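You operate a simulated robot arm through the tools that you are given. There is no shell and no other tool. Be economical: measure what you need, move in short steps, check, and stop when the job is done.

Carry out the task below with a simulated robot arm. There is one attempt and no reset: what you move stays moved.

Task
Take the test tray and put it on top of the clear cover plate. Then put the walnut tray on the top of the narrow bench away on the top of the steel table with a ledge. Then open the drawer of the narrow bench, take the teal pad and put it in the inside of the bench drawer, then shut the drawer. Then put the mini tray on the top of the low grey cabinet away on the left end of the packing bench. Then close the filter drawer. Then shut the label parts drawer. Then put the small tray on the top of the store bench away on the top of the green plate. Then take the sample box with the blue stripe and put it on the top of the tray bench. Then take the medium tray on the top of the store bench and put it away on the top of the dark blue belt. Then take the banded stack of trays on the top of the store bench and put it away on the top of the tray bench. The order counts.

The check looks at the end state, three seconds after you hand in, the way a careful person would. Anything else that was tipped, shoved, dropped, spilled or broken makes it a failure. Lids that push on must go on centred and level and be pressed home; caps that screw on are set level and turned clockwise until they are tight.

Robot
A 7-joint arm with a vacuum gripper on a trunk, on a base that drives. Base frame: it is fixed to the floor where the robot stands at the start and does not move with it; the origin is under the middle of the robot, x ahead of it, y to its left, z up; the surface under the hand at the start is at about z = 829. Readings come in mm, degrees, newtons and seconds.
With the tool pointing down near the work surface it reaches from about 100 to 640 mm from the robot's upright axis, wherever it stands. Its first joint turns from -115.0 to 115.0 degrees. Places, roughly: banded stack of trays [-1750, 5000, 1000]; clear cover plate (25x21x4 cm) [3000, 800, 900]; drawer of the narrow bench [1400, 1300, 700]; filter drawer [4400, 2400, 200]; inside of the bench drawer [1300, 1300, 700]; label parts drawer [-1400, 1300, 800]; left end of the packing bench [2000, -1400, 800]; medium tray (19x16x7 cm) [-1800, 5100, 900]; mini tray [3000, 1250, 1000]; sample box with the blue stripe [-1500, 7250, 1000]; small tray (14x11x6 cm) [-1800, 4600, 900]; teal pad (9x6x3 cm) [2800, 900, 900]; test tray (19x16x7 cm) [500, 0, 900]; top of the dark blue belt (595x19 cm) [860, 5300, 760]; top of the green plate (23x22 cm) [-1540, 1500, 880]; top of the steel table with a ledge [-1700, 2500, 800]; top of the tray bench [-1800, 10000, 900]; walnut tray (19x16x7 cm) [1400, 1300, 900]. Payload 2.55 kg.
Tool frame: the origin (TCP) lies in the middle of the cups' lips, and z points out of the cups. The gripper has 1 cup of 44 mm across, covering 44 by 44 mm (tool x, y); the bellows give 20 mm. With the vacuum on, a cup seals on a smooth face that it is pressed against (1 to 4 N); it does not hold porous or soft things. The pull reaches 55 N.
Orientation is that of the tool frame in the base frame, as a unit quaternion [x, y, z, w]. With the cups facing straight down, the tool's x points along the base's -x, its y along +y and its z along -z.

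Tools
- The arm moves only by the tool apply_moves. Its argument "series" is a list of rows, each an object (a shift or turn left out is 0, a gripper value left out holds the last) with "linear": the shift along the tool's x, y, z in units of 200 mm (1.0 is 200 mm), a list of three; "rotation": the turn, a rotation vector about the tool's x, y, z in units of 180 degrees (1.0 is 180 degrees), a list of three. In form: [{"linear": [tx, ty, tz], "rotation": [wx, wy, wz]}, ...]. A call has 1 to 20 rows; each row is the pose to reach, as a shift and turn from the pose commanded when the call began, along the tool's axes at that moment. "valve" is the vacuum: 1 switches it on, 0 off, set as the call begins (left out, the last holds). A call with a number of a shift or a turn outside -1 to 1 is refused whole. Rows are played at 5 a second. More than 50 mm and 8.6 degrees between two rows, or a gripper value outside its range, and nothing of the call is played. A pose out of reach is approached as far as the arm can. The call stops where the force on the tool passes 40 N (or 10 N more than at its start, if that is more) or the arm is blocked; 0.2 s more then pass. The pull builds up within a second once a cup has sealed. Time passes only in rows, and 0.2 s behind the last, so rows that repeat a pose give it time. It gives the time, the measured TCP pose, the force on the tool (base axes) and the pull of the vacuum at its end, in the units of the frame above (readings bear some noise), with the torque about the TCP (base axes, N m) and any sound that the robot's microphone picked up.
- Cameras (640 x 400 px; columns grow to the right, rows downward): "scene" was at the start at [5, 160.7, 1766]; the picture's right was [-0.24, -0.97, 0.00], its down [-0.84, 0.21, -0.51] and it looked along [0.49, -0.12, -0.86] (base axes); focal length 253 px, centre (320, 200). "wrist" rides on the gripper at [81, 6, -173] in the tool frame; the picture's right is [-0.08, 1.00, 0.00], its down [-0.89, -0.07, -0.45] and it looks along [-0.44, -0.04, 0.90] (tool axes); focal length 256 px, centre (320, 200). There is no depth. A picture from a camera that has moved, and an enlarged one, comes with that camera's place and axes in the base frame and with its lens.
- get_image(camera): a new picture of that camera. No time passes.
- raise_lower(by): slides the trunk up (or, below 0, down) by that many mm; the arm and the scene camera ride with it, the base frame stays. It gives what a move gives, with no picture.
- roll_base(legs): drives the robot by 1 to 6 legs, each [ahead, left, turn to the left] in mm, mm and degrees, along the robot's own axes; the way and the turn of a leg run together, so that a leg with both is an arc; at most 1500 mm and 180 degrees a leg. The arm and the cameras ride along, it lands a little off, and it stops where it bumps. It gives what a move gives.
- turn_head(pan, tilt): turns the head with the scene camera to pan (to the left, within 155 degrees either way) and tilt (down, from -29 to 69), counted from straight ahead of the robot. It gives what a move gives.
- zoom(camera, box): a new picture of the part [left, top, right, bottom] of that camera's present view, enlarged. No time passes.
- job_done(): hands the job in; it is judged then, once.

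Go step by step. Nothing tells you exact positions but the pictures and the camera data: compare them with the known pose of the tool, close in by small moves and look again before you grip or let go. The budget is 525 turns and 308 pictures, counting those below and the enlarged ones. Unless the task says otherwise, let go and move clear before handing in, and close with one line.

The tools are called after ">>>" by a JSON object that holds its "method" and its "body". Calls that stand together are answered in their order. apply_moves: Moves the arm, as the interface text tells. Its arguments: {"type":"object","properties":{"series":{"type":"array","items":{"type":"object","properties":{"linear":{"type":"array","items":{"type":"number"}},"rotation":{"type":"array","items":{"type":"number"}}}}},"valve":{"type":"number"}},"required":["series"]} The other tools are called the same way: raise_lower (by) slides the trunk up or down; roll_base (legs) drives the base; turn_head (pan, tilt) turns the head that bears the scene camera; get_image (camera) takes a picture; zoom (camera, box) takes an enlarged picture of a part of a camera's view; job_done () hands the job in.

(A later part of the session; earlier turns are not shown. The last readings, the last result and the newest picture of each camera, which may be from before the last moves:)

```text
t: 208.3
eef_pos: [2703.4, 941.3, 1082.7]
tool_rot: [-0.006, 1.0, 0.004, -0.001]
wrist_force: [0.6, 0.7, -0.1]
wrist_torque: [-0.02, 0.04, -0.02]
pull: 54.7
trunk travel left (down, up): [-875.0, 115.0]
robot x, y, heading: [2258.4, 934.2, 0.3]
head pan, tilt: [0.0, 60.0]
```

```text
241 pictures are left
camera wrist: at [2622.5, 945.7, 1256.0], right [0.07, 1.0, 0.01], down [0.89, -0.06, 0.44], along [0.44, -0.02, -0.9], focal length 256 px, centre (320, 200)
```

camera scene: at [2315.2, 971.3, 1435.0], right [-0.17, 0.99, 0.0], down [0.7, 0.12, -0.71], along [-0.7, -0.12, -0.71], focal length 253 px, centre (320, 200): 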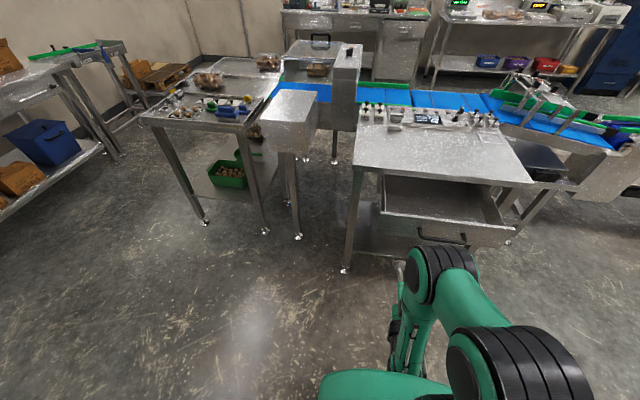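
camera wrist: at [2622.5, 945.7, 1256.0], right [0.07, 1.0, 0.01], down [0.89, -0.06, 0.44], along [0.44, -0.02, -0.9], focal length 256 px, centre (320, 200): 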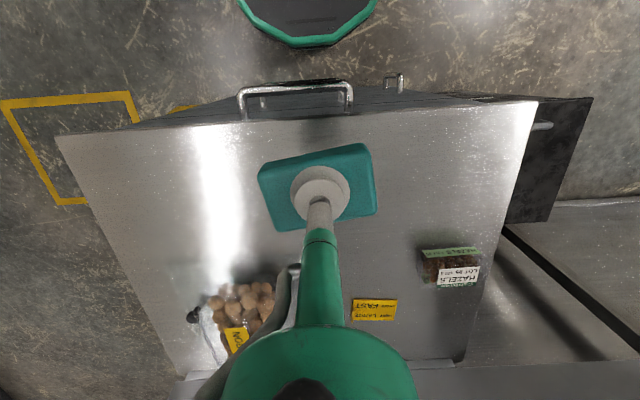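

>>> {"method": "roll_base", "body": {"legs": [[-58, -60, 0], [0, 0, 179.5], [0, -400, 0]]}}

>>> {"method": "turn_head", "body": {"pan": 0, "tilt": 60}}

>>> {"method": "get_image", "body": {"camera": "scene"}}

>>> {"method": "get_image", "body": {"camera": "wrist"}}

```text
t: 218.8
eef_pos: [1769.7, 1277.2, 1084.1]
tool_rot: [1.0, -0.008, 0.0, 0.003]
wrist_force: [-0.4, -0.5, -0.2]
wrist_torque: [0.02, 0.02, -0.01]
pull: 54.8
trunk travel left (down, up): [-875.0, 115.0]
robot x, y, heading: [2214.5, 1269.3, 178.8]
head pan, tilt: [0.0, 60.0]
```

```text
t: 219.4
eef_pos: [1771.5, 1276.3, 1082.8]
tool_rot: [1.0, -0.009, 0.0, 0.003]
wrist_force: [0.2, 0.2, 0.0]
wrist_torque: [-0.04, -0.02, 0.04]
pull: 55.0
trunk travel left (down, up): [-875.0, 115.0]
robot x, y, heading: [2212.9, 1271.2, 178.5]
head pan, tilt: [0.0, 60.0]
```

```text
240 pictures are left
camera scene: at [2200.8, 1095.5, 1765.5], right [0.02, 1.0, 0.0], down [0.87, -0.02, -0.5], along [-0.5, 0.01, -0.87], focal length 253 px, centre (320, 200)
```

scene: 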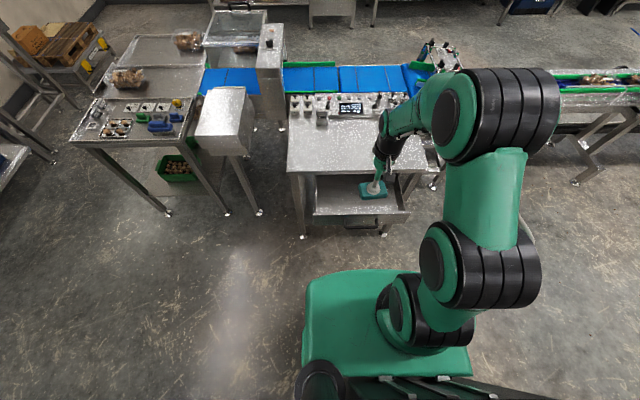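

```text
239 pictures are left
camera wrist: at [1850.9, 1270.0, 1256.5], right [-0.1, -1.0, 0.01], down [-0.89, 0.09, 0.45], along [-0.44, 0.04, -0.9], focal length 256 px, centre (320, 200)
```

wrist: 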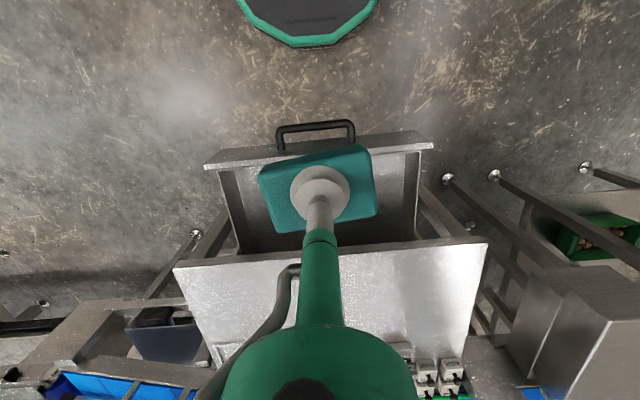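

Drawer interior spans about x 1535–1695. Moving the pad over (1616, 1285) and lowering partway.

>>> {"method": "apply_moves", "body": {"series": [{"linear": [-0.2, -0.01, 0.1]}, {"linear": [-0.4, -0.02, 0.15]}, {"linear": [-0.6, -0.03, 0.2]}, {"linear": [-0.77, -0.04, 0.3]}, {"linear": [-0.77, -0.04, 0.5]}, {"linear": [-0.77, -0.04, 0.7]}, {"linear": [-0.77, -0.04, 0.9]}, {"linear": [-0.77, -0.04, 1.0]}, {"linear": [-0.77, -0.04, 1.0]}]}}

>>> {"method": "get_image", "body": {"camera": "wrist"}}

>>> {"method": "zoom", "body": {"camera": "scene", "box": [270, 100, 470, 250]}}

```text
t: 221.4
eef_pos: [1616.1, 1283.6, 883.6]
tool_rot: [1.0, -0.009, 0.0, 0.004]
wrist_force: [-0.2, 0.1, -0.1]
wrist_torque: [-0.01, -0.02, 0.0]
pull: 55.3
trunk travel left (down, up): [-875.0, 115.0]
robot x, y, heading: [2212.0, 1273.2, 178.2]
head pan, tilt: [0.0, 60.0]
```

```text
238 pictures are left
camera wrist: at [1696.9, 1277.3, 1055.5], right [-0.1, -1.0, 0.01], down [-0.89, 0.09, 0.45], along [-0.44, 0.04, -0.89], focal length 256 px, centre (320, 200)
```

wrist: 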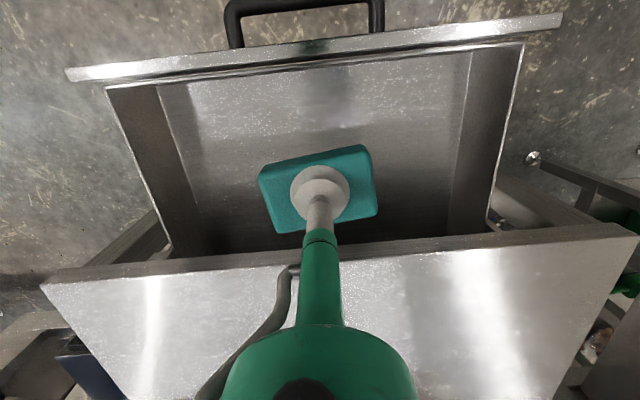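

```text
2.67 times, centred on (370, 175) of scene
camera zoom: at [2200.9, 1095.1, 1765.5], right [0.02, 1.0, 0.0], down [0.87, -0.02, -0.5], along [-0.5, 0.01, -0.87], focal length 674 px, centre (187, 267)
```

zoom: 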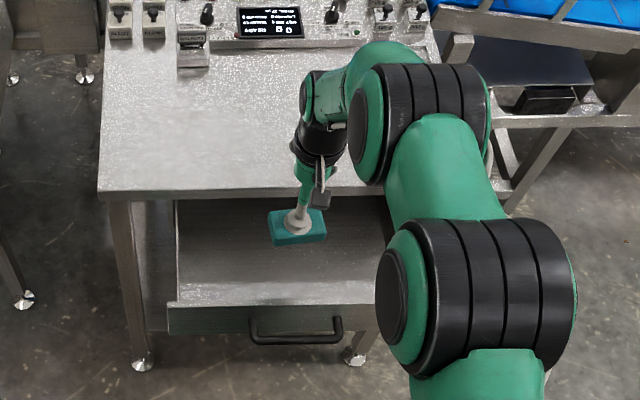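

>>> {"method": "apply_moves", "body": {"series": [{"linear": [0.04, 0, 0.15]}, {"linear": [0.04, 0, 0.3]}, {"linear": [0.04, 0, 0.45]}, {"linear": [0.04, 0, 0.52]}, {"linear": [0.04, 0, 0.56]}, {"linear": [0.04, 0, 0.59]}, {"linear": [0.04, 0, 0.61]}, {"linear": [0.04, 0, 0.63]}, {"linear": [0.04, 0, 0.65]}, {"linear": [0.04, 0, 0.67]}, {"linear": [0.04, 0, 0.69]}, {"linear": [0.04, 0, 0.71]}]}}

```text
t: 224.0
eef_pos: [1624.4, 1284.1, 740.6]
tool_rot: [1.0, -0.009, 0.0, 0.004]
wrist_force: [0.5, 0.6, -0.7]
wrist_torque: [0.03, 0.03, -0.01]
pull: 55.2
trunk travel left (down, up): [-875.0, 115.0]
robot x, y, heading: [2212.4, 1269.7, 178.6]
head pan, tilt: [0.0, 60.0]
```

>>> {"method": "apply_moves", "body": {"series": [{"linear": [0, 0, 0.02]}, {"linear": [0, 0, 0.04]}, {"linear": [0, 0, 0.06]}, {"linear": [0, 0, 0.08]}, {"linear": [0, 0, 0.1]}]}}

>>> {"method": "get_image", "body": {"camera": "wrist"}}

```text
t: 225.0
eef_pos: [1611.4, 1286.2, 735.2]
tool_rot: [1.0, -0.009, -0.014, 0.004]
wrist_force: [-0.6, -1.5, 15.6]
wrist_torque: [0.19, -0.37, -0.04]
pull: 55.2
trunk travel left (down, up): [-875.0, 115.0]
robot x, y, heading: [2213.5, 1277.2, 178.5]
head pan, tilt: [0.0, 60.0]
stopped in row 4: the force on the tool passed its limit at 40 N (the readings are from after the stop); the commanded pose is now the measured one
```

```text
236 pictures are left
camera wrist: at [1696.7, 1278.4, 905.8], right [-0.1, -1.0, 0.01], down [-0.88, 0.09, 0.47], along [-0.47, 0.04, -0.88], focal length 256 px, centre (320, 200)
```

wrist: 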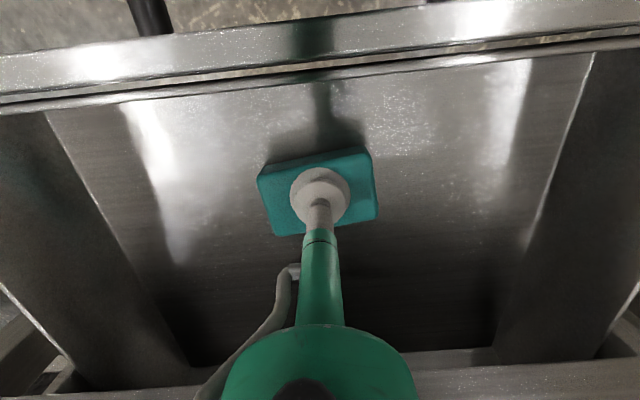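

Pad is on the drawer floor. Release and lift straight out.

>>> {"method": "apply_moves", "body": {"series": [{"linear": [0, 0, 0]}, {"linear": [0, 0, 0]}, {"linear": [0, 0, 0]}, {"linear": [0, 0, 0]}, {"linear": [0, 0, -0.02]}, {"linear": [0, 0, -0.08]}, {"linear": [0, 0, -0.2]}, {"linear": [0.03, 0, -0.4]}, {"linear": [0.05, 0, -0.6]}, {"linear": [0.05, 0, -0.8]}, {"linear": [0.05, 0, -1.0]}], "valve": 0}}

>>> {"method": "get_image", "body": {"camera": "wrist"}}

```text
t: 227.4
eef_pos: [1630.2, 1284.8, 932.3]
tool_rot: [1.0, -0.009, -0.009, 0.004]
wrist_force: [0.1, 0.0, 0.2]
wrist_torque: [0.0, 0.01, 0.05]
pull: 0.0
trunk travel left (down, up): [-875.0, 115.0]
robot x, y, heading: [2212.6, 1271.5, 178.6]
head pan, tilt: [0.0, 60.0]
```

```text
235 pictures are left
camera wrist: at [1713.2, 1278.5, 1103.3], right [-0.1, -1.0, 0.01], down [-0.88, 0.09, 0.46], along [-0.46, 0.04, -0.89], focal length 256 px, centre (320, 200)
```

wrist: 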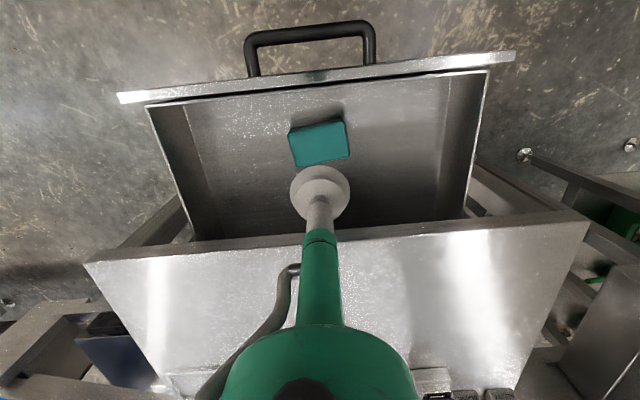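

Pad is inside. Now back away, lower trunk, turn tool horizontal to push the drawer shut.

>>> {"method": "apply_moves", "body": {"series": [{"linear": [0, 0, -0.2]}, {"linear": [0.1, 0, -0.4]}, {"linear": [0.25, 0, -0.6]}, {"linear": [0.45, 0, -0.7]}, {"linear": [0.68, 0, -0.75], "rotation": [0, 0.005, 0.006]}]}}

>>> {"method": "roll_base", "body": {"legs": [[-120, 120, 1.4]]}}

>>> {"method": "raise_lower", "body": {"by": -340}}

>>> {"method": "apply_moves", "body": {"series": [{"linear": [0, 0, 0], "rotation": [0, -0.045, 0]}, {"linear": [0, 0, 0], "rotation": [0, -0.09, 0]}, {"linear": [0, 0, 0], "rotation": [0, -0.135, 0]}, {"linear": [0, 0, 0], "rotation": [0, -0.18, 0]}, {"linear": [0, 0, 0], "rotation": [0, -0.225, 0]}, {"linear": [0, 0, 0], "rotation": [0, -0.27, 0]}, {"linear": [0, 0, 0], "rotation": [0, -0.315, 0]}, {"linear": [0, 0, 0], "rotation": [0, -0.36, 0]}, {"linear": [0, 0, 0], "rotation": [0, -0.405, 0]}, {"linear": [0, 0, 0], "rotation": [0, -0.45, 0]}, {"linear": [0, 0, 0], "rotation": [0, -0.497, 0]}]}}

>>> {"method": "get_image", "body": {"camera": "wrist"}}

```text
t: 228.6
eef_pos: [1769.9, 1283.3, 1080.1]
tool_rot: [1.0, -0.018, -0.002, 0.004]
wrist_force: [-0.2, -0.6, -0.3]
wrist_torque: [-0.01, 0.05, 0.0]
pull: 0.1
trunk travel left (down, up): [-875.0, 115.0]
robot x, y, heading: [2207.5, 1267.6, 178.3]
head pan, tilt: [0.0, 60.0]
```

```text
t: 230.1
eef_pos: [1882.7, 1148.7, 1080.6]
tool_rot: [1.0, -0.007, 0.0, 0.004]
wrist_force: [-0.3, -0.1, 0.4]
wrist_torque: [0.0, 0.01, -0.02]
pull: 0.0
trunk travel left (down, up): [-875.0, 115.0]
robot x, y, heading: [2325.7, 1149.1, -180.0]
head pan, tilt: [0.0, 60.0]
```

```text
t: 233.4
eef_pos: [1883.4, 1149.3, 740.5]
tool_rot: [1.0, -0.007, -0.001, 0.004]
wrist_force: [-0.5, 0.3, -0.8]
wrist_torque: [0.0, 0.02, 0.0]
pull: 0.0
trunk travel left (down, up): [-535.0, 455.0]
robot x, y, heading: [2328.1, 1148.6, -179.9]
head pan, tilt: [0.0, 60.0]
```

```text
t: 235.8
eef_pos: [1875.0, 1148.5, 747.6]
tool_rot: [-0.7, 0.008, 0.714, 0.002]
wrist_force: [-0.8, 0.1, 0.3]
wrist_torque: [-0.02, 0.02, -0.01]
pull: 0.1
trunk travel left (down, up): [-535.0, 455.0]
robot x, y, heading: [2323.7, 1150.3, -180.2]
head pan, tilt: [0.0, 60.0]
```

```text
234 pictures are left
camera wrist: at [2046.1, 1140.2, 664.6], right [-0.01, -1.0, 0.09], down [0.46, 0.07, 0.88], along [-0.89, 0.05, 0.46], focal length 256 px, centre (320, 200)
```

wrist: 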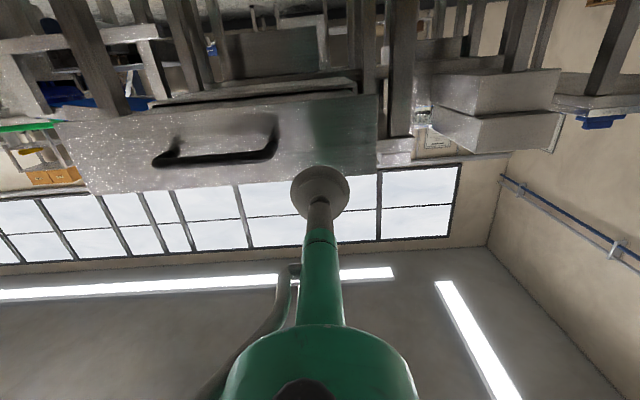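

>>> {"method": "apply_moves", "body": {"series": [{"linear": [0, 0, 0.2]}, {"linear": [0, 0, 0.4]}, {"linear": [0, 0, 0.6]}, {"linear": [0, 0, 0.66]}]}}

>>> {"method": "roll_base", "body": {"legs": [[160, 0, 0]]}}

```text
t: 236.8
eef_pos: [1749.3, 1150.8, 736.6]
tool_rot: [0.71, -0.007, -0.704, -0.002]
wrist_force: [0.0, -0.3, 0.9]
wrist_torque: [0.03, -0.02, 0.0]
pull: 0.1
trunk travel left (down, up): [-535.0, 455.0]
robot x, y, heading: [2327.3, 1146.6, -180.0]
head pan, tilt: [0.0, 60.0]
```

```text
t: 238.2
eef_pos: [1591.2, 1147.7, 738.3]
tool_rot: [0.71, -0.005, -0.704, 0.0]
wrist_force: [-0.5, -0.5, -0.4]
wrist_torque: [0.04, 0.01, -0.01]
pull: 0.1
trunk travel left (down, up): [-535.0, 455.0]
robot x, y, heading: [2169.2, 1150.3, -179.8]
head pan, tilt: [0.0, 60.0]
```

>>> {"method": "apply_moves", "body": {"series": [{"linear": [0, 0, 0.08]}, {"linear": [0, 0, 0.16]}, {"linear": [0, 0, 0.24]}, {"linear": [0, 0, 0.3]}, {"linear": [0, 0, 0.34]}, {"linear": [0, 0, 0.37]}, {"linear": [0, 0, 0.4]}, {"linear": [0, 0, 0.43]}]}}

>>> {"method": "get_image", "body": {"camera": "scene"}}

>>> {"method": "get_image", "body": {"camera": "wrist"}}

```text
t: 240.0
eef_pos: [1508.2, 1147.7, 736.9]
tool_rot: [0.71, -0.003, -0.705, 0.001]
wrist_force: [4.5, -2.8, 0.4]
wrist_torque: [-0.03, 0.01, -0.06]
pull: 0.0
trunk travel left (down, up): [-535.0, 455.0]
robot x, y, heading: [2170.5, 1149.5, -179.7]
head pan, tilt: [0.0, 60.0]
```

```text
233 pictures are left
camera scene: at [2164.2, 971.3, 1425.4], right [-0.01, 1.0, 0.0], down [0.87, 0.0, -0.5], along [-0.5, 0.0, -0.87], focal length 253 px, centre (320, 200)
```

scene: 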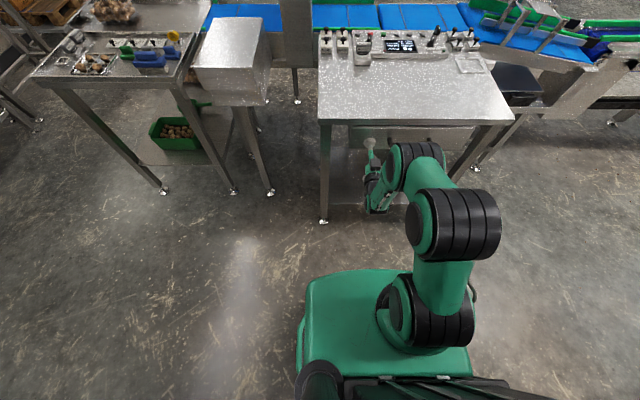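

```text
232 pictures are left
camera wrist: at [1680.8, 1139.8, 657.9], right [-0.01, -1.0, 0.09], down [0.44, 0.07, 0.9], along [-0.9, 0.04, 0.44], focal length 256 px, centre (320, 200)
```

wrist: 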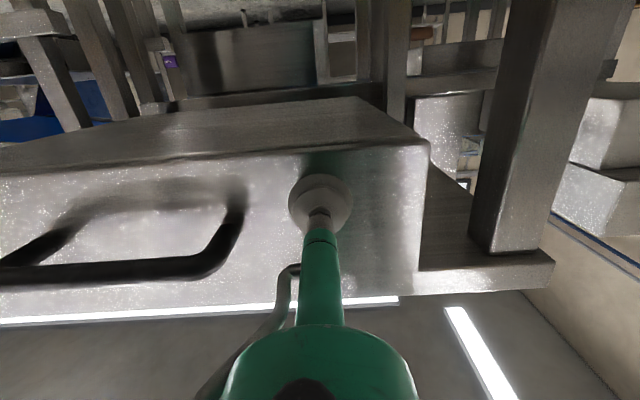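

>>> {"method": "apply_moves", "body": {"series": [{"linear": [0, 0, 0.03]}, {"linear": [0, 0, 0.06]}, {"linear": [0, 0, 0.09]}, {"linear": [0, 0, 0.12]}, {"linear": [0, 0, 0.15]}, {"linear": [0, 0, 0.18]}]}}

>>> {"method": "zoom", "body": {"camera": "scene", "box": [310, 60, 530, 210]}}

```text
t: 240.6
eef_pos: [1502.0, 1148.7, 731.0]
tool_rot: [0.714, -0.005, -0.7, 0.001]
wrist_force: [18.1, -0.5, 4.2]
wrist_torque: [-0.02, -0.14, 0.0]
pull: 0.0
trunk travel left (down, up): [-535.0, 455.0]
robot x, y, heading: [2176.3, 1144.5, -179.7]
head pan, tilt: [0.0, 60.0]
stopped in row 3: the force on the tool passed its limit at 47 N (the readings are from after the stop); the commanded pose is now the measured one
```

```text
2.67 times, centred on (420, 135) of scene
camera zoom: at [2167.3, 971.5, 1425.6], right [-0.01, 1.0, 0.0], down [0.87, 0.0, -0.5], along [-0.5, 0.0, -0.87], focal length 674 px, centre (53, 373)
```

zoom: 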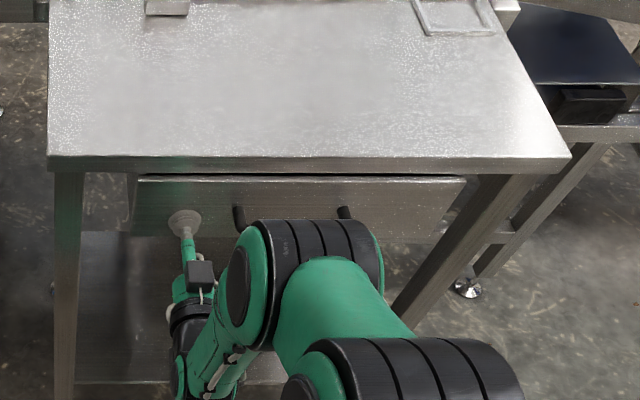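

Drawer is shut firmly. Now back off, tool vertical, trunk up, and go for the mini tray (HAZELS).

>>> {"method": "apply_moves", "body": {"series": [{"linear": [0, 0, -0.1]}, {"linear": [0, 0, -0.3]}, {"linear": [0, 0, -0.5]}, {"linear": [0, 0, -0.7]}, {"linear": [0, 0, -0.9]}]}}

>>> {"method": "roll_base", "body": {"legs": [[-150, 0, 0]]}}

>>> {"method": "apply_moves", "body": {"series": [{"linear": [0, 0, 0], "rotation": [0, 0.045, 0]}, {"linear": [0, 0, 0], "rotation": [0, 0.09, 0]}, {"linear": [0, 0, 0], "rotation": [0, 0.135, 0]}, {"linear": [0, 0, 0], "rotation": [0, 0.18, 0]}, {"linear": [0, 0, 0], "rotation": [0, 0.225, 0]}, {"linear": [0, 0, 0], "rotation": [0, 0.27, 0]}, {"linear": [0, 0, 0], "rotation": [0, 0.315, 0]}, {"linear": [0, 0, 0], "rotation": [0, 0.36, 0]}, {"linear": [0, 0, 0], "rotation": [0, 0.405, 0]}, {"linear": [0, 0, 0], "rotation": [0, 0.45, 0]}, {"linear": [0, 0, 0], "rotation": [0, 0.492, 0]}]}}

>>> {"method": "raise_lower", "body": {"by": 340}}

>>> {"method": "roll_base", "body": {"legs": [[130, 290, 0], [0, 0, 177]]}}

```text
t: 241.8
eef_pos: [1678.8, 1146.9, 734.6]
tool_rot: [0.712, -0.004, -0.702, 0.001]
wrist_force: [0.0, -0.4, 0.2]
wrist_torque: [-0.01, 0.02, -0.03]
pull: 0.1
trunk travel left (down, up): [-535.0, 455.0]
robot x, y, heading: [2170.9, 1150.1, -179.7]
head pan, tilt: [0.0, 60.0]
```

```text
t: 243.2
eef_pos: [1824.9, 1148.9, 733.1]
tool_rot: [0.712, -0.005, -0.702, 0.0]
wrist_force: [0.1, 0.2, 0.1]
wrist_torque: [0.0, -0.01, -0.01]
pull: 0.0
trunk travel left (down, up): [-535.0, 455.0]
robot x, y, heading: [2320.6, 1148.7, -179.9]
head pan, tilt: [0.0, 60.0]
```

```text
t: 245.6
eef_pos: [1823.8, 1148.3, 733.0]
tool_rot: [1.0, -0.004, -0.005, 0.003]
wrist_force: [0.0, 0.6, -0.4]
wrist_torque: [0.04, -0.01, -0.01]
pull: 0.2
out of reach, approached as far as the arm can: row 8
trunk travel left (down, up): [-535.0, 455.0]
robot x, y, heading: [2317.6, 1148.6, -179.8]
head pan, tilt: [0.0, 60.0]
```

```text
t: 248.9
eef_pos: [1824.0, 1148.9, 1074.0]
tool_rot: [1.0, -0.004, -0.005, 0.004]
wrist_force: [0.4, 0.0, 0.5]
wrist_torque: [0.03, 0.03, 0.01]
pull: 0.0
trunk travel left (down, up): [-875.0, 115.0]
robot x, y, heading: [2319.0, 1149.5, -179.8]
head pan, tilt: [0.0, 60.0]
```

```text
t: 258.2
eef_pos: [2676.9, 832.1, 1073.5]
tool_rot: [0.036, 0.999, 0.002, 0.006]
wrist_force: [-0.4, -0.6, 0.1]
wrist_torque: [0.0, 0.0, 0.02]
pull: 0.0
trunk travel left (down, up): [-875.0, 115.0]
robot x, y, heading: [2189.4, 864.7, -3.6]
head pan, tilt: [0.0, 60.0]
```

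>>> {"method": "roll_base", "body": {"legs": [[115, 240, 3.6]]}}

>>> {"method": "get_image", "body": {"camera": "wrist"}}

```text
t: 260.1
eef_pos: [2796.0, 1093.6, 1073.9]
tool_rot: [0.007, 1.0, 0.004, 0.006]
wrist_force: [-0.4, 1.4, 0.2]
wrist_torque: [0.01, -0.02, 0.01]
pull: 0.0
trunk travel left (down, up): [-875.0, 115.0]
robot x, y, heading: [2307.3, 1096.5, -0.0]
head pan, tilt: [0.0, 60.0]
```

```text
230 pictures are left
camera wrist: at [2714.2, 1099.1, 1245.4], right [0.09, 1.0, 0.01], down [0.89, -0.09, 0.45], along [0.45, -0.04, -0.89], focal length 256 px, centre (320, 200)
```

wrist: 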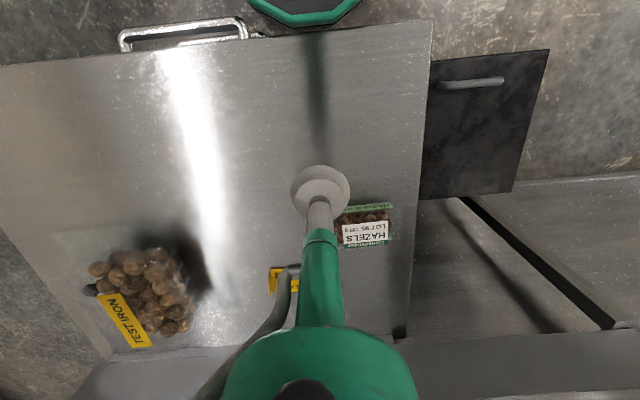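

>>> {"method": "apply_moves", "body": {"series": [{"linear": [-0.15, 0.06, 0.05]}, {"linear": [-0.3, 0.12, 0.1]}, {"linear": [-0.45, 0.18, 0.2]}, {"linear": [-0.59, 0.24, 0.3]}, {"linear": [-0.6, 0.24, 0.42], "rotation": [0.005, 0, 0]}, {"linear": [-0.6, 0.24, 0.42], "rotation": [0.005, 0, 0]}]}}

>>> {"method": "get_image", "body": {"camera": "wrist"}}

>>> {"method": "zoom", "body": {"camera": "scene", "box": [240, 60, 440, 210]}}

```text
t: 261.5
eef_pos: [2916.7, 1138.5, 992.5]
tool_rot: [0.007, 1.0, -0.004, 0.005]
wrist_force: [0.2, 0.1, -0.9]
wrist_torque: [-0.01, 0.02, -0.02]
pull: 0.0
trunk travel left (down, up): [-875.0, 115.0]
robot x, y, heading: [2303.4, 1092.8, 0.0]
head pan, tilt: [0.0, 60.0]
```

```text
229 pictures are left
camera wrist: at [2834.7, 1148.1, 1164.3], right [0.09, 1.0, -0.01], down [0.89, -0.08, 0.46], along [0.45, -0.05, -0.89], focal length 256 px, centre (320, 200)
```

wrist: 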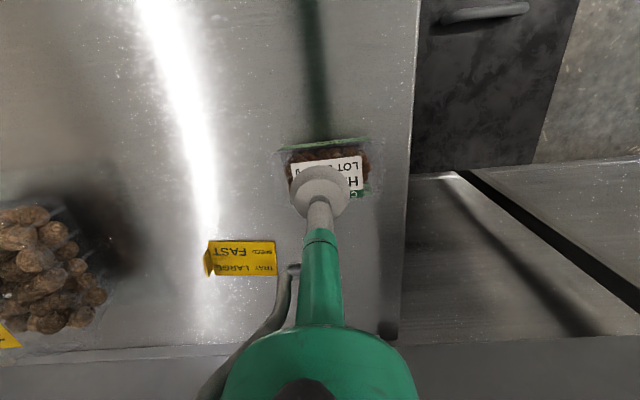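

```text
2.67 times, centred on (340, 135) of scene
camera zoom: at [2311.1, 1272.2, 1765.5], right [0.0, -1.0, 0.0], down [-0.87, 0.0, -0.5], along [0.5, 0.0, -0.87], focal length 674 px, centre (267, 373)
```

zoom: 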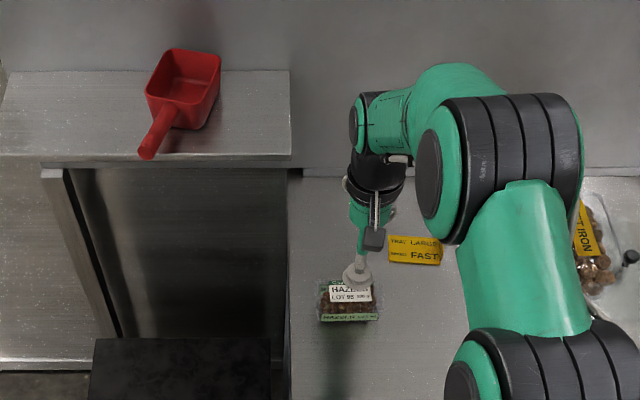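

>>> {"method": "apply_moves", "body": {"series": [{"linear": [-0.02, 0.03, 0.12]}, {"linear": [-0.02, 0.03, 0.17]}, {"linear": [-0.02, 0.03, 0.2]}, {"linear": [-0.02, 0.03, 0.22]}, {"linear": [-0.02, 0.03, 0.24]}, {"linear": [-0.02, 0.03, 0.26]}, {"linear": [-0.02, 0.03, 0.28]}, {"linear": [-0.02, 0.03, 0.3]}], "valve": 1}}

```text
t: 263.1
eef_pos: [2930.0, 1144.7, 945.2]
tool_rot: [0.007, 1.0, -0.002, 0.015]
wrist_force: [-4.7, -0.3, 18.2]
wrist_torque: [0.31, 0.43, 0.09]
pull: 54.8
trunk travel left (down, up): [-875.0, 115.0]
robot x, y, heading: [2303.1, 1096.3, 0.1]
head pan, tilt: [0.0, 60.0]
stopped in row 7: the force on the tool passed its limit at 40 N (the readings are from after the stop); the commanded pose is now the measured one
```

>>> {"method": "apply_moves", "body": {"series": [{"linear": [0, 0, -0.04]}, {"linear": [0, 0, -0.12]}, {"linear": [0, 0, -0.3]}, {"linear": [0.1, 0, -0.5]}, {"linear": [0.3, 0, -0.6]}, {"linear": [0.5, -0.1, -0.65]}, {"linear": [0.7, -0.2, -0.7]}, {"linear": [0.9, -0.2, -0.75]}, {"linear": [0.9, -0.2, -0.75]}]}}

>>> {"method": "get_image", "body": {"camera": "wrist"}}

```text
t: 265.1
eef_pos: [2746.2, 1108.1, 1089.3]
tool_rot: [0.006, 1.0, -0.004, 0.011]
wrist_force: [0.2, 0.1, -0.8]
wrist_torque: [-0.01, 0.08, 0.0]
pull: 54.5
trunk travel left (down, up): [-875.0, 115.0]
robot x, y, heading: [2303.5, 1097.1, -0.2]
head pan, tilt: [0.0, 60.0]
```

```text
227 pictures are left
camera wrist: at [2663.0, 1115.6, 1260.0], right [0.09, 1.0, -0.01], down [0.88, -0.08, 0.46], along [0.46, -0.05, -0.89], focal length 256 px, centre (320, 200)
```

wrist: 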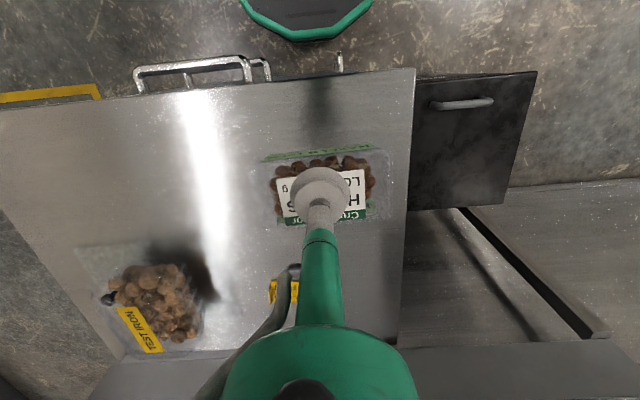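

Mini tray held. Driving to the packing bench.

>>> {"method": "roll_base", "body": {"legs": [[-180, -300, 0], [0, -1300, 0], [0, 0, -90]]}}

>>> {"method": "turn_head", "body": {"pan": 0, "tilt": 40}}

>>> {"method": "get_image", "body": {"camera": "scene"}}

```text
t: 277.4
eef_pos: [2167.6, -962.9, 1090.3]
tool_rot: [0.7, 0.714, -0.009, 0.006]
wrist_force: [-0.3, -0.1, -1.5]
wrist_torque: [0.01, 0.0, 0.02]
pull: 54.8
trunk travel left (down, up): [-875.0, 115.0]
robot x, y, heading: [2142.8, -524.9, -88.1]
head pan, tilt: [0.0, 60.0]
```

```text
t: 278.2
eef_pos: [2168.7, -964.3, 1089.9]
tool_rot: [0.7, 0.714, -0.009, 0.005]
wrist_force: [-0.3, 0.1, -2.1]
wrist_torque: [0.04, 0.0, 0.02]
pull: 54.9
trunk travel left (down, up): [-875.0, 115.0]
robot x, y, heading: [2137.9, -520.1, -88.4]
head pan, tilt: [0.0, 40.0]
```

```text
226 pictures are left
camera scene: at [2317.4, -540.4, 1792.2], right [-1.0, -0.03, 0.0], down [-0.02, 0.64, -0.77], along [0.03, -0.77, -0.64], focal length 253 px, centre (320, 200)
```

scene: 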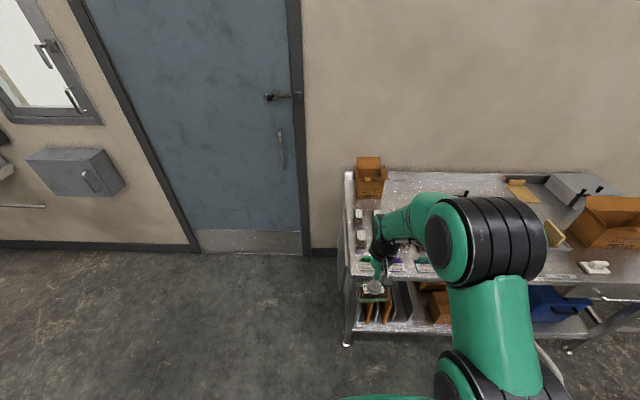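

>>> {"method": "get_image", "body": {"camera": "wrist"}}

>>> {"method": "zoom", "body": {"camera": "scene", "box": [330, 140, 640, 330]}}

```text
225 pictures are left
camera wrist: at [2173.6, -878.8, 1260.5], right [1.0, -0.06, -0.01], down [-0.05, -0.88, 0.47], along [-0.03, -0.46, -0.89], focal length 256 px, centre (320, 200)
```

wrist: 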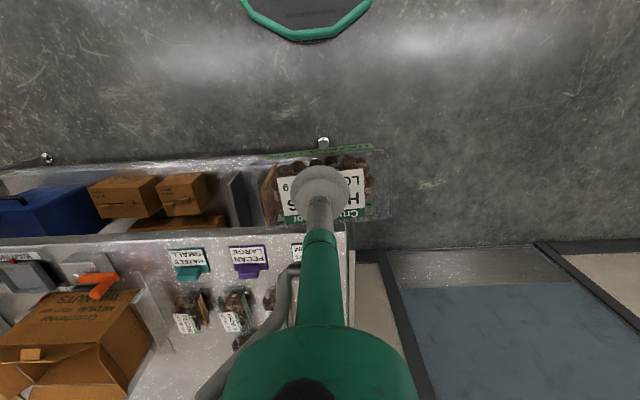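

```text
2.06 times, centred on (485, 235) of scene
camera zoom: at [2317.4, -540.4, 1792.2], right [-1.0, -0.03, 0.0], down [-0.02, 0.64, -0.77], along [0.03, -0.77, -0.64], focal length 522 px, centre (-21, 128)
```

zoom: 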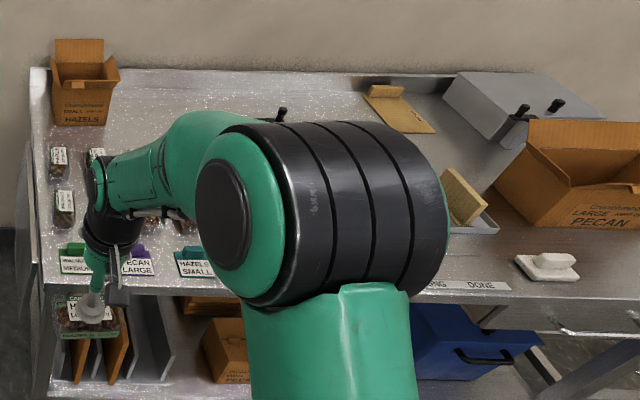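

>>> {"method": "roll_base", "body": {"legs": [[0, 350, -1.6]]}}

>>> {"method": "turn_head", "body": {"pan": -25, "tilt": 42}}

>>> {"method": "get_image", "body": {"camera": "scene"}}

```text
t: 280.5
eef_pos: [2501.6, -957.1, 1090.0]
tool_rot: [0.708, 0.706, -0.011, 0.006]
wrist_force: [0.0, 0.2, -1.5]
wrist_torque: [0.04, 0.01, 0.0]
pull: 54.6
trunk travel left (down, up): [-875.0, 115.0]
robot x, y, heading: [2486.9, -514.4, -89.5]
head pan, tilt: [0.0, 40.0]
```

```text
t: 281.4
eef_pos: [2500.5, -957.4, 1089.3]
tool_rot: [0.709, 0.706, -0.01, 0.005]
wrist_force: [0.3, -0.1, -1.1]
wrist_torque: [0.04, 0.04, -0.05]
pull: 55.1
trunk travel left (down, up): [-875.0, 115.0]
robot x, y, heading: [2484.1, -511.2, -89.9]
head pan, tilt: [-25.0, 42.0]
```

```text
223 pictures are left
camera scene: at [2625.8, -528.9, 1789.3], right [-0.91, 0.41, 0.0], down [0.28, 0.61, -0.74], along [-0.31, -0.68, -0.67], focal length 253 px, centre (320, 200)
```

scene: 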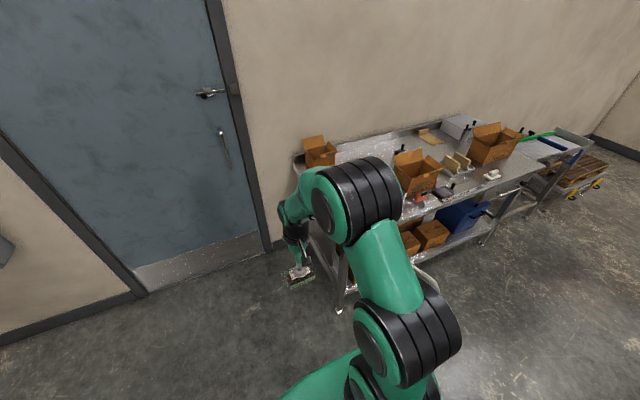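

>>> {"method": "roll_base", "body": {"legs": [[0, -700, 0]]}}

>>> {"method": "turn_head", "body": {"pan": 12, "tilt": 45}}

>>> {"method": "get_image", "body": {"camera": "scene"}}

>>> {"method": "zoom", "body": {"camera": "scene", "box": [200, 100, 440, 260]}}

```text
t: 285.2
eef_pos: [1802.1, -961.7, 1089.8]
tool_rot: [0.71, 0.704, -0.01, 0.005]
wrist_force: [-0.1, -0.3, -0.8]
wrist_torque: [0.02, -0.01, 0.02]
pull: 54.8
trunk travel left (down, up): [-875.0, 115.0]
robot x, y, heading: [1789.4, -522.5, -89.7]
head pan, tilt: [-25.0, 42.0]
```

```text
t: 286.2
eef_pos: [1802.9, -962.6, 1090.1]
tool_rot: [0.71, 0.704, -0.01, 0.005]
wrist_force: [0.1, 0.1, -0.4]
wrist_torque: [0.0, 0.01, 0.01]
pull: 54.9
trunk travel left (down, up): [-875.0, 115.0]
robot x, y, heading: [1787.7, -516.7, -89.7]
head pan, tilt: [12.0, 45.0]
```

```text
222 pictures are left
camera scene: at [1980.9, -537.3, 1785.0], right [-0.98, -0.21, 0.0], down [-0.15, 0.69, -0.71], along [0.15, -0.69, -0.71], focal length 253 px, centre (320, 200)
```

scene: 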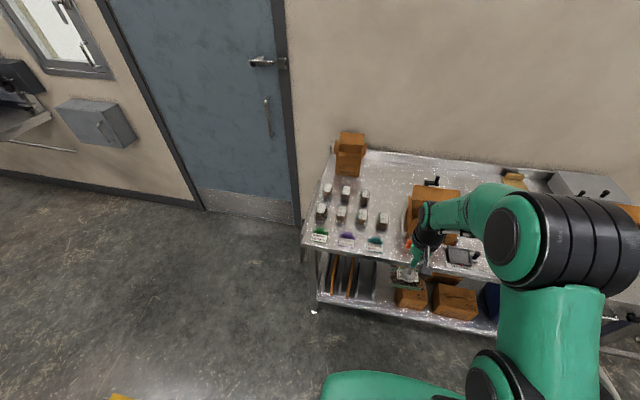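

```text
2.50 times, centred on (320, 180) of scene
camera zoom: at [1980.9, -537.3, 1785.0], right [-0.98, -0.21, 0.0], down [-0.15, 0.69, -0.71], along [0.15, -0.69, -0.71], focal length 632 px, centre (320, 250)
```

zoom: 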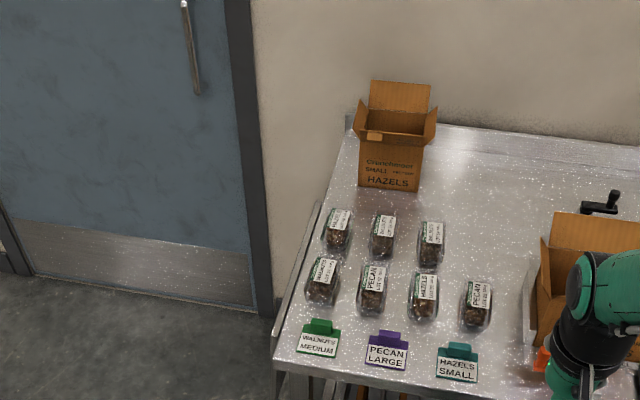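

I see product lanes at the bench's left end; there's a free spot behind the fourth front pack at about (1855, -1485). I'll drive up carefully.

>>> {"method": "roll_base", "body": {"legs": [[340, 55, 0]]}}

>>> {"method": "turn_head", "body": {"pan": 5, "tilt": 60}}

>>> {"method": "get_image", "body": {"camera": "scene"}}

>>> {"method": "get_image", "body": {"camera": "wrist"}}

```text
t: 288.5
eef_pos: [1859.7, -1301.0, 1089.3]
tool_rot: [0.709, 0.705, -0.01, 0.005]
wrist_force: [-0.4, 0.2, -0.6]
wrist_torque: [0.02, -0.01, 0.04]
pull: 54.4
trunk travel left (down, up): [-875.0, 115.0]
robot x, y, heading: [1844.8, -858.6, -89.5]
head pan, tilt: [12.0, 45.0]
```

```text
t: 289.2
eef_pos: [1858.5, -1301.0, 1089.1]
tool_rot: [0.708, 0.706, -0.01, 0.005]
wrist_force: [0.0, 0.4, -0.2]
wrist_torque: [0.03, -0.02, 0.01]
pull: 54.5
trunk travel left (down, up): [-875.0, 115.0]
robot x, y, heading: [1845.2, -857.0, -89.7]
head pan, tilt: [5.0, 60.0]
```

```text
220 pictures are left
camera scene: at [2026.3, -863.5, 1765.5], right [-1.0, -0.09, 0.0], down [-0.08, 0.86, -0.5], along [0.05, -0.5, -0.87], focal length 253 px, centre (320, 200)
```

scene: 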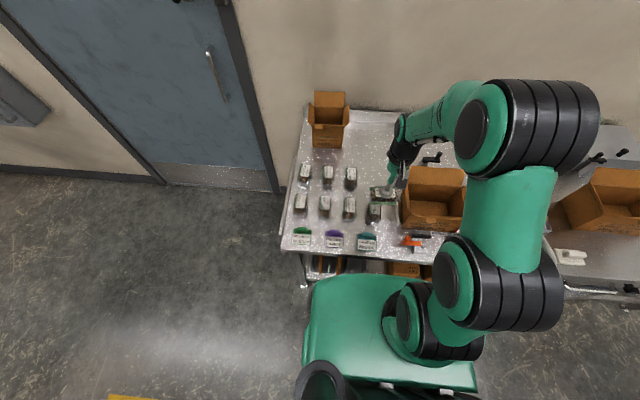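

```text
219 pictures are left
camera wrist: at [1867.9, -1216.5, 1260.6], right [1.0, -0.08, -0.01], down [-0.07, -0.88, 0.47], along [-0.04, -0.46, -0.89], focal length 256 px, centre (320, 200)
```

wrist: 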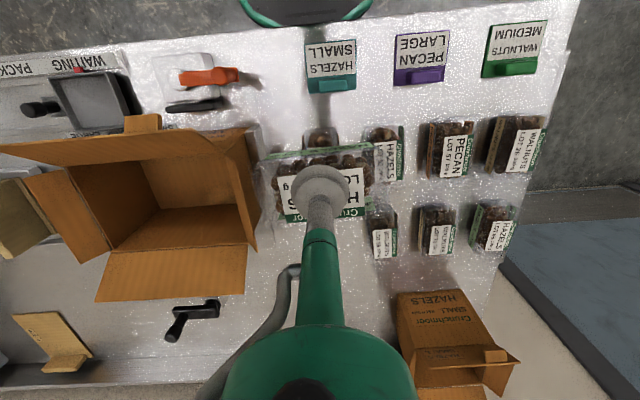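

>>> {"method": "apply_moves", "body": {"series": [{"linear": [-0.1, 0.05, 0], "rotation": [0, 0, 0.045]}, {"linear": [-0.2, 0.05, 0], "rotation": [0, 0, 0.09]}, {"linear": [-0.3, 0.05, 0], "rotation": [0, 0, 0.135]}, {"linear": [-0.4, 0.05, 0], "rotation": [0, 0, 0.18]}, {"linear": [-0.5, 0.05, 0], "rotation": [0, 0, 0.225]}, {"linear": [-0.6, 0.04, 0], "rotation": [0, 0, 0.27]}, {"linear": [-0.7, 0.03, 0], "rotation": [0, 0, 0.315]}, {"linear": [-0.8, 0.02, 0], "rotation": [0, 0, 0.36]}, {"linear": [-0.9, 0.02, 0], "rotation": [0, 0, 0.405]}, {"linear": [-0.92, 0.02, 0.1], "rotation": [0, 0, 0.45]}, {"linear": [-0.92, 0.02, 0.2], "rotation": [0, 0, 0.495]}, {"linear": [-0.92, 0.02, 0.3], "rotation": [0, 0, 0.495]}]}}

>>> {"method": "get_image", "body": {"camera": "wrist"}}

>>> {"method": "zoom", "body": {"camera": "scene", "box": [270, 100, 470, 260]}}

```text
t: 291.8
eef_pos: [1862.8, -1487.5, 1032.3]
tool_rot: [1.0, 0.003, -0.004, 0.01]
wrist_force: [-1.5, -0.8, -1.0]
wrist_torque: [0.0, -0.04, 0.01]
pull: 54.4
out of reach, approached as far as the arm can: row 9, 10
trunk travel left (down, up): [-875.0, 115.0]
robot x, y, heading: [1841.4, -856.3, -89.7]
head pan, tilt: [5.0, 60.0]
```

```text
218 pictures are left
camera wrist: at [1943.9, -1489.6, 1205.1], right [-0.07, -1.0, 0.02], down [-0.89, 0.07, 0.45], along [-0.45, 0.01, -0.89], focal length 256 px, centre (320, 200)
```

wrist: 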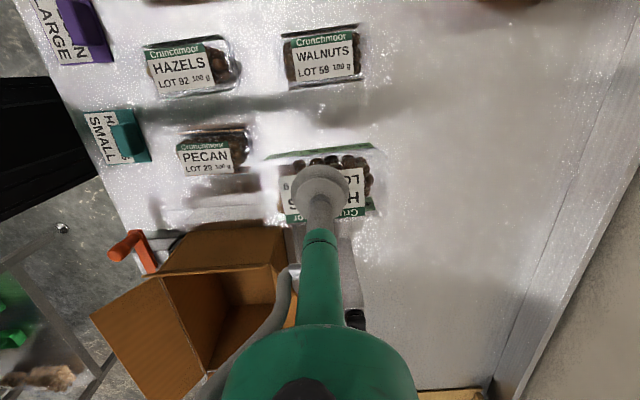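

```text
2.50 times, centred on (370, 180) of scene
camera zoom: at [2026.4, -864.1, 1765.5], right [-1.0, -0.09, 0.0], down [-0.08, 0.86, -0.5], along [0.05, -0.5, -0.87], focal length 632 px, centre (195, 250)
```

zoom: 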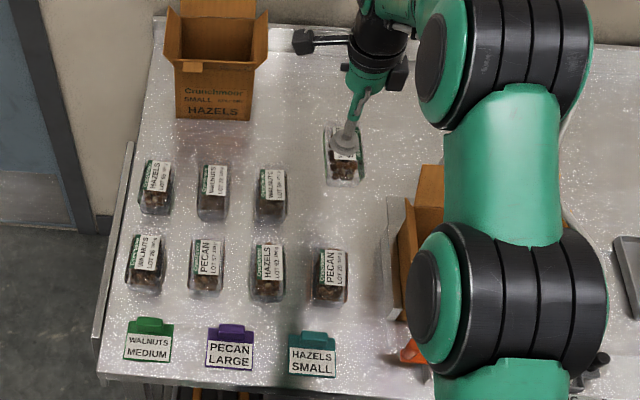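

Spot is clear. Lowering carefully.

>>> {"method": "apply_moves", "body": {"series": [{"linear": [0, 0, 0.15]}, {"linear": [0, 0, 0.3]}, {"linear": [0, 0, 0.45]}, {"linear": [0, 0, 0.52]}, {"linear": [0, 0, 0.56]}, {"linear": [0, 0, 0.59]}, {"linear": [0, 0, 0.61]}, {"linear": [0, 0, 0.63]}, {"linear": [0, 0, 0.65]}, {"linear": [0, 0, 0.67]}, {"linear": [0, 0, 0.69]}]}}

```text
t: 294.2
eef_pos: [1862.1, -1491.1, 899.4]
tool_rot: [1.0, 0.005, -0.004, 0.015]
wrist_force: [0.9, 0.3, 17.3]
wrist_torque: [0.58, 0.46, -0.04]
pull: 54.8
trunk travel left (down, up): [-875.0, 115.0]
robot x, y, heading: [1843.4, -858.0, -89.7]
head pan, tilt: [5.0, 60.0]
```

Contact. Releasing and lifting away.

>>> {"method": "apply_moves", "body": {"series": [{"linear": [0, 0, 0]}, {"linear": [0, 0, 0]}, {"linear": [0, 0, 0]}, {"linear": [0, 0, 0]}, {"linear": [0, 0, -0.03]}, {"linear": [0, 0, -0.1]}, {"linear": [0, 0, -0.25]}, {"linear": [0, 0, -0.45]}, {"linear": [0, 0.1, -0.65]}, {"linear": [0, -0.1, -0.8]}, {"linear": [0, -0.3, -0.9]}, {"linear": [0, -0.5, -0.95]}], "valve": 0}}

>>> {"method": "zoom", "body": {"camera": "scene", "box": [270, 100, 470, 260]}}

```text
t: 296.8
eef_pos: [1862.5, -1385.0, 1086.2]
tool_rot: [1.0, 0.006, -0.004, 0.011]
wrist_force: [-0.2, 0.2, -0.6]
wrist_torque: [-0.03, 0.0, 0.01]
pull: 0.0
out of reach, approached as far as the arm can: row 9
trunk travel left (down, up): [-875.0, 115.0]
robot x, y, heading: [1844.5, -857.7, -89.7]
head pan, tilt: [5.0, 60.0]
```

```text
2.50 times, centred on (370, 180) of scene
camera zoom: at [2026.0, -861.4, 1765.5], right [-1.0, -0.09, 0.0], down [-0.08, 0.86, -0.5], along [0.05, -0.5, -0.87], focal length 632 px, centre (195, 250)
```

zoom: 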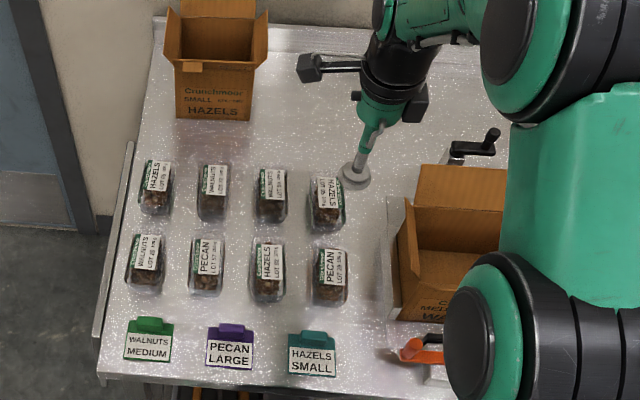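

Mini tray is neatly in place. Retract the arm, back off, and go look for the filter drawer near (4400, 2400, 200).

>>> {"method": "apply_moves", "body": {"series": [{"linear": [0, -0.05, 0], "rotation": [0, 0, -0.045]}, {"linear": [0, -0.1, 0], "rotation": [0, 0, -0.09]}, {"linear": [0, -0.15, 0], "rotation": [0, 0, -0.135]}, {"linear": [0, -0.2, 0], "rotation": [0, 0, -0.18]}, {"linear": [0, -0.25, 0], "rotation": [0, 0, -0.225]}, {"linear": [0, -0.3, 0], "rotation": [0, 0, -0.27]}, {"linear": [0, -0.35, 0], "rotation": [0, 0, -0.315]}, {"linear": [0, -0.4, 0], "rotation": [0, 0, -0.36]}, {"linear": [0, -0.45, 0], "rotation": [0, 0, -0.405]}, {"linear": [0, -0.5, 0], "rotation": [0, 0, -0.45]}, {"linear": [0, -0.5, 0], "rotation": [0, 0.006, -0.495]}]}}

>>> {"method": "roll_base", "body": {"legs": [[-250, 0, 0], [0, 0, 89.7], [1300, 0, 0]]}}

>>> {"method": "turn_head", "body": {"pan": 50, "tilt": 30}}

>>> {"method": "get_image", "body": {"camera": "scene"}}

```text
t: 299.2
eef_pos: [1860.4, -1284.8, 1080.3]
tool_rot: [0.709, 0.705, -0.001, 0.005]
wrist_force: [-0.2, 0.0, -0.3]
wrist_torque: [0.03, 0.0, 0.01]
pull: 0.1
trunk travel left (down, up): [-875.0, 115.0]
robot x, y, heading: [1846.0, -857.2, -89.8]
head pan, tilt: [5.0, 60.0]
```

```text
t: 311.1
eef_pos: [3590.8, -584.4, 1081.0]
tool_rot: [0.003, 1.0, 0.002, 0.005]
wrist_force: [1.4, -0.1, -1.4]
wrist_torque: [-0.05, 0.02, 0.03]
pull: 0.0
trunk travel left (down, up): [-875.0, 115.0]
robot x, y, heading: [3164.7, -601.7, 0.3]
head pan, tilt: [5.0, 60.0]
```

```text
t: 312.2
eef_pos: [3588.9, -582.8, 1081.0]
tool_rot: [0.003, 1.0, 0.002, 0.004]
wrist_force: [0.4, 0.1, 0.0]
wrist_torque: [-0.02, -0.01, 0.05]
pull: 0.1
trunk travel left (down, up): [-875.0, 115.0]
robot x, y, heading: [3164.2, -601.2, 0.5]
head pan, tilt: [50.0, 30.0]
```

```text
215 pictures are left
camera scene: at [3161.6, -353.9, 1807.5], right [0.77, -0.64, 0.0], down [-0.32, -0.38, -0.87], along [0.55, 0.67, -0.5], focal length 253 px, centre (320, 200)
```

scene: 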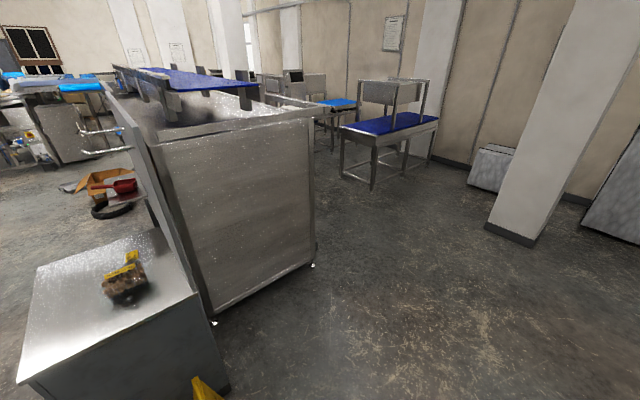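

>>> {"method": "roll_base", "body": {"legs": [[1000, 0, -0.5], [1000, 0, 0], [0, 1200, 0]]}}

>>> {"method": "turn_head", "body": {"pan": 120, "tilt": 35}}

>>> {"method": "get_image", "body": {"camera": "scene"}}

```text
t: 328.0
eef_pos: [5628.0, 576.1, 1080.7]
tool_rot: [0.013, 1.0, 0.002, 0.004]
wrist_force: [-0.2, 0.3, -0.2]
wrist_torque: [-0.01, 0.03, -0.03]
pull: 0.0
trunk travel left (down, up): [-875.0, 115.0]
robot x, y, heading: [5202.9, 569.9, -0.7]
head pan, tilt: [50.0, 30.0]
```

```text
t: 329.4
eef_pos: [5627.3, 576.5, 1080.8]
tool_rot: [0.012, 1.0, 0.003, 0.004]
wrist_force: [0.7, -0.5, -1.1]
wrist_torque: [0.02, 0.0, -0.01]
pull: 0.1
trunk travel left (down, up): [-875.0, 115.0]
robot x, y, heading: [5204.7, 566.9, -0.6]
head pan, tilt: [120.0, 35.0]
```

```text
214 pictures are left
camera scene: at [5100.8, 821.8, 1799.8], right [0.87, 0.49, 0.0], down [0.28, -0.5, -0.82], along [-0.4, 0.71, -0.57], focal length 253 px, centre (320, 200)
```

scene: 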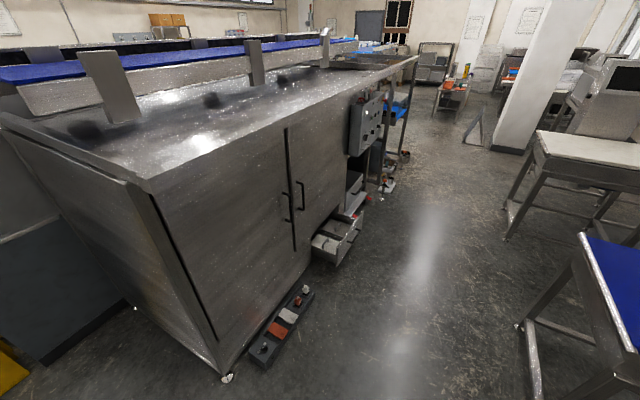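

>>> {"method": "zoom", "body": {"camera": "scene", "box": [240, 150, 440, 310]}}

```text
2.50 times, centred on (340, 230) of scene
camera zoom: at [5100.8, 821.8, 1799.8], right [0.87, 0.49, 0.0], down [0.28, -0.5, -0.82], along [-0.4, 0.71, -0.57], focal length 632 px, centre (270, 125)
```

zoom: 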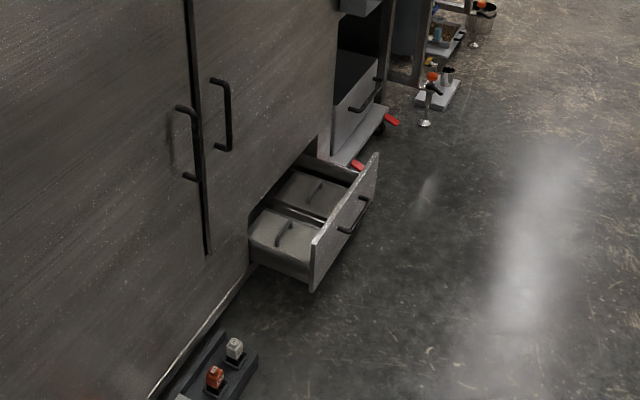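

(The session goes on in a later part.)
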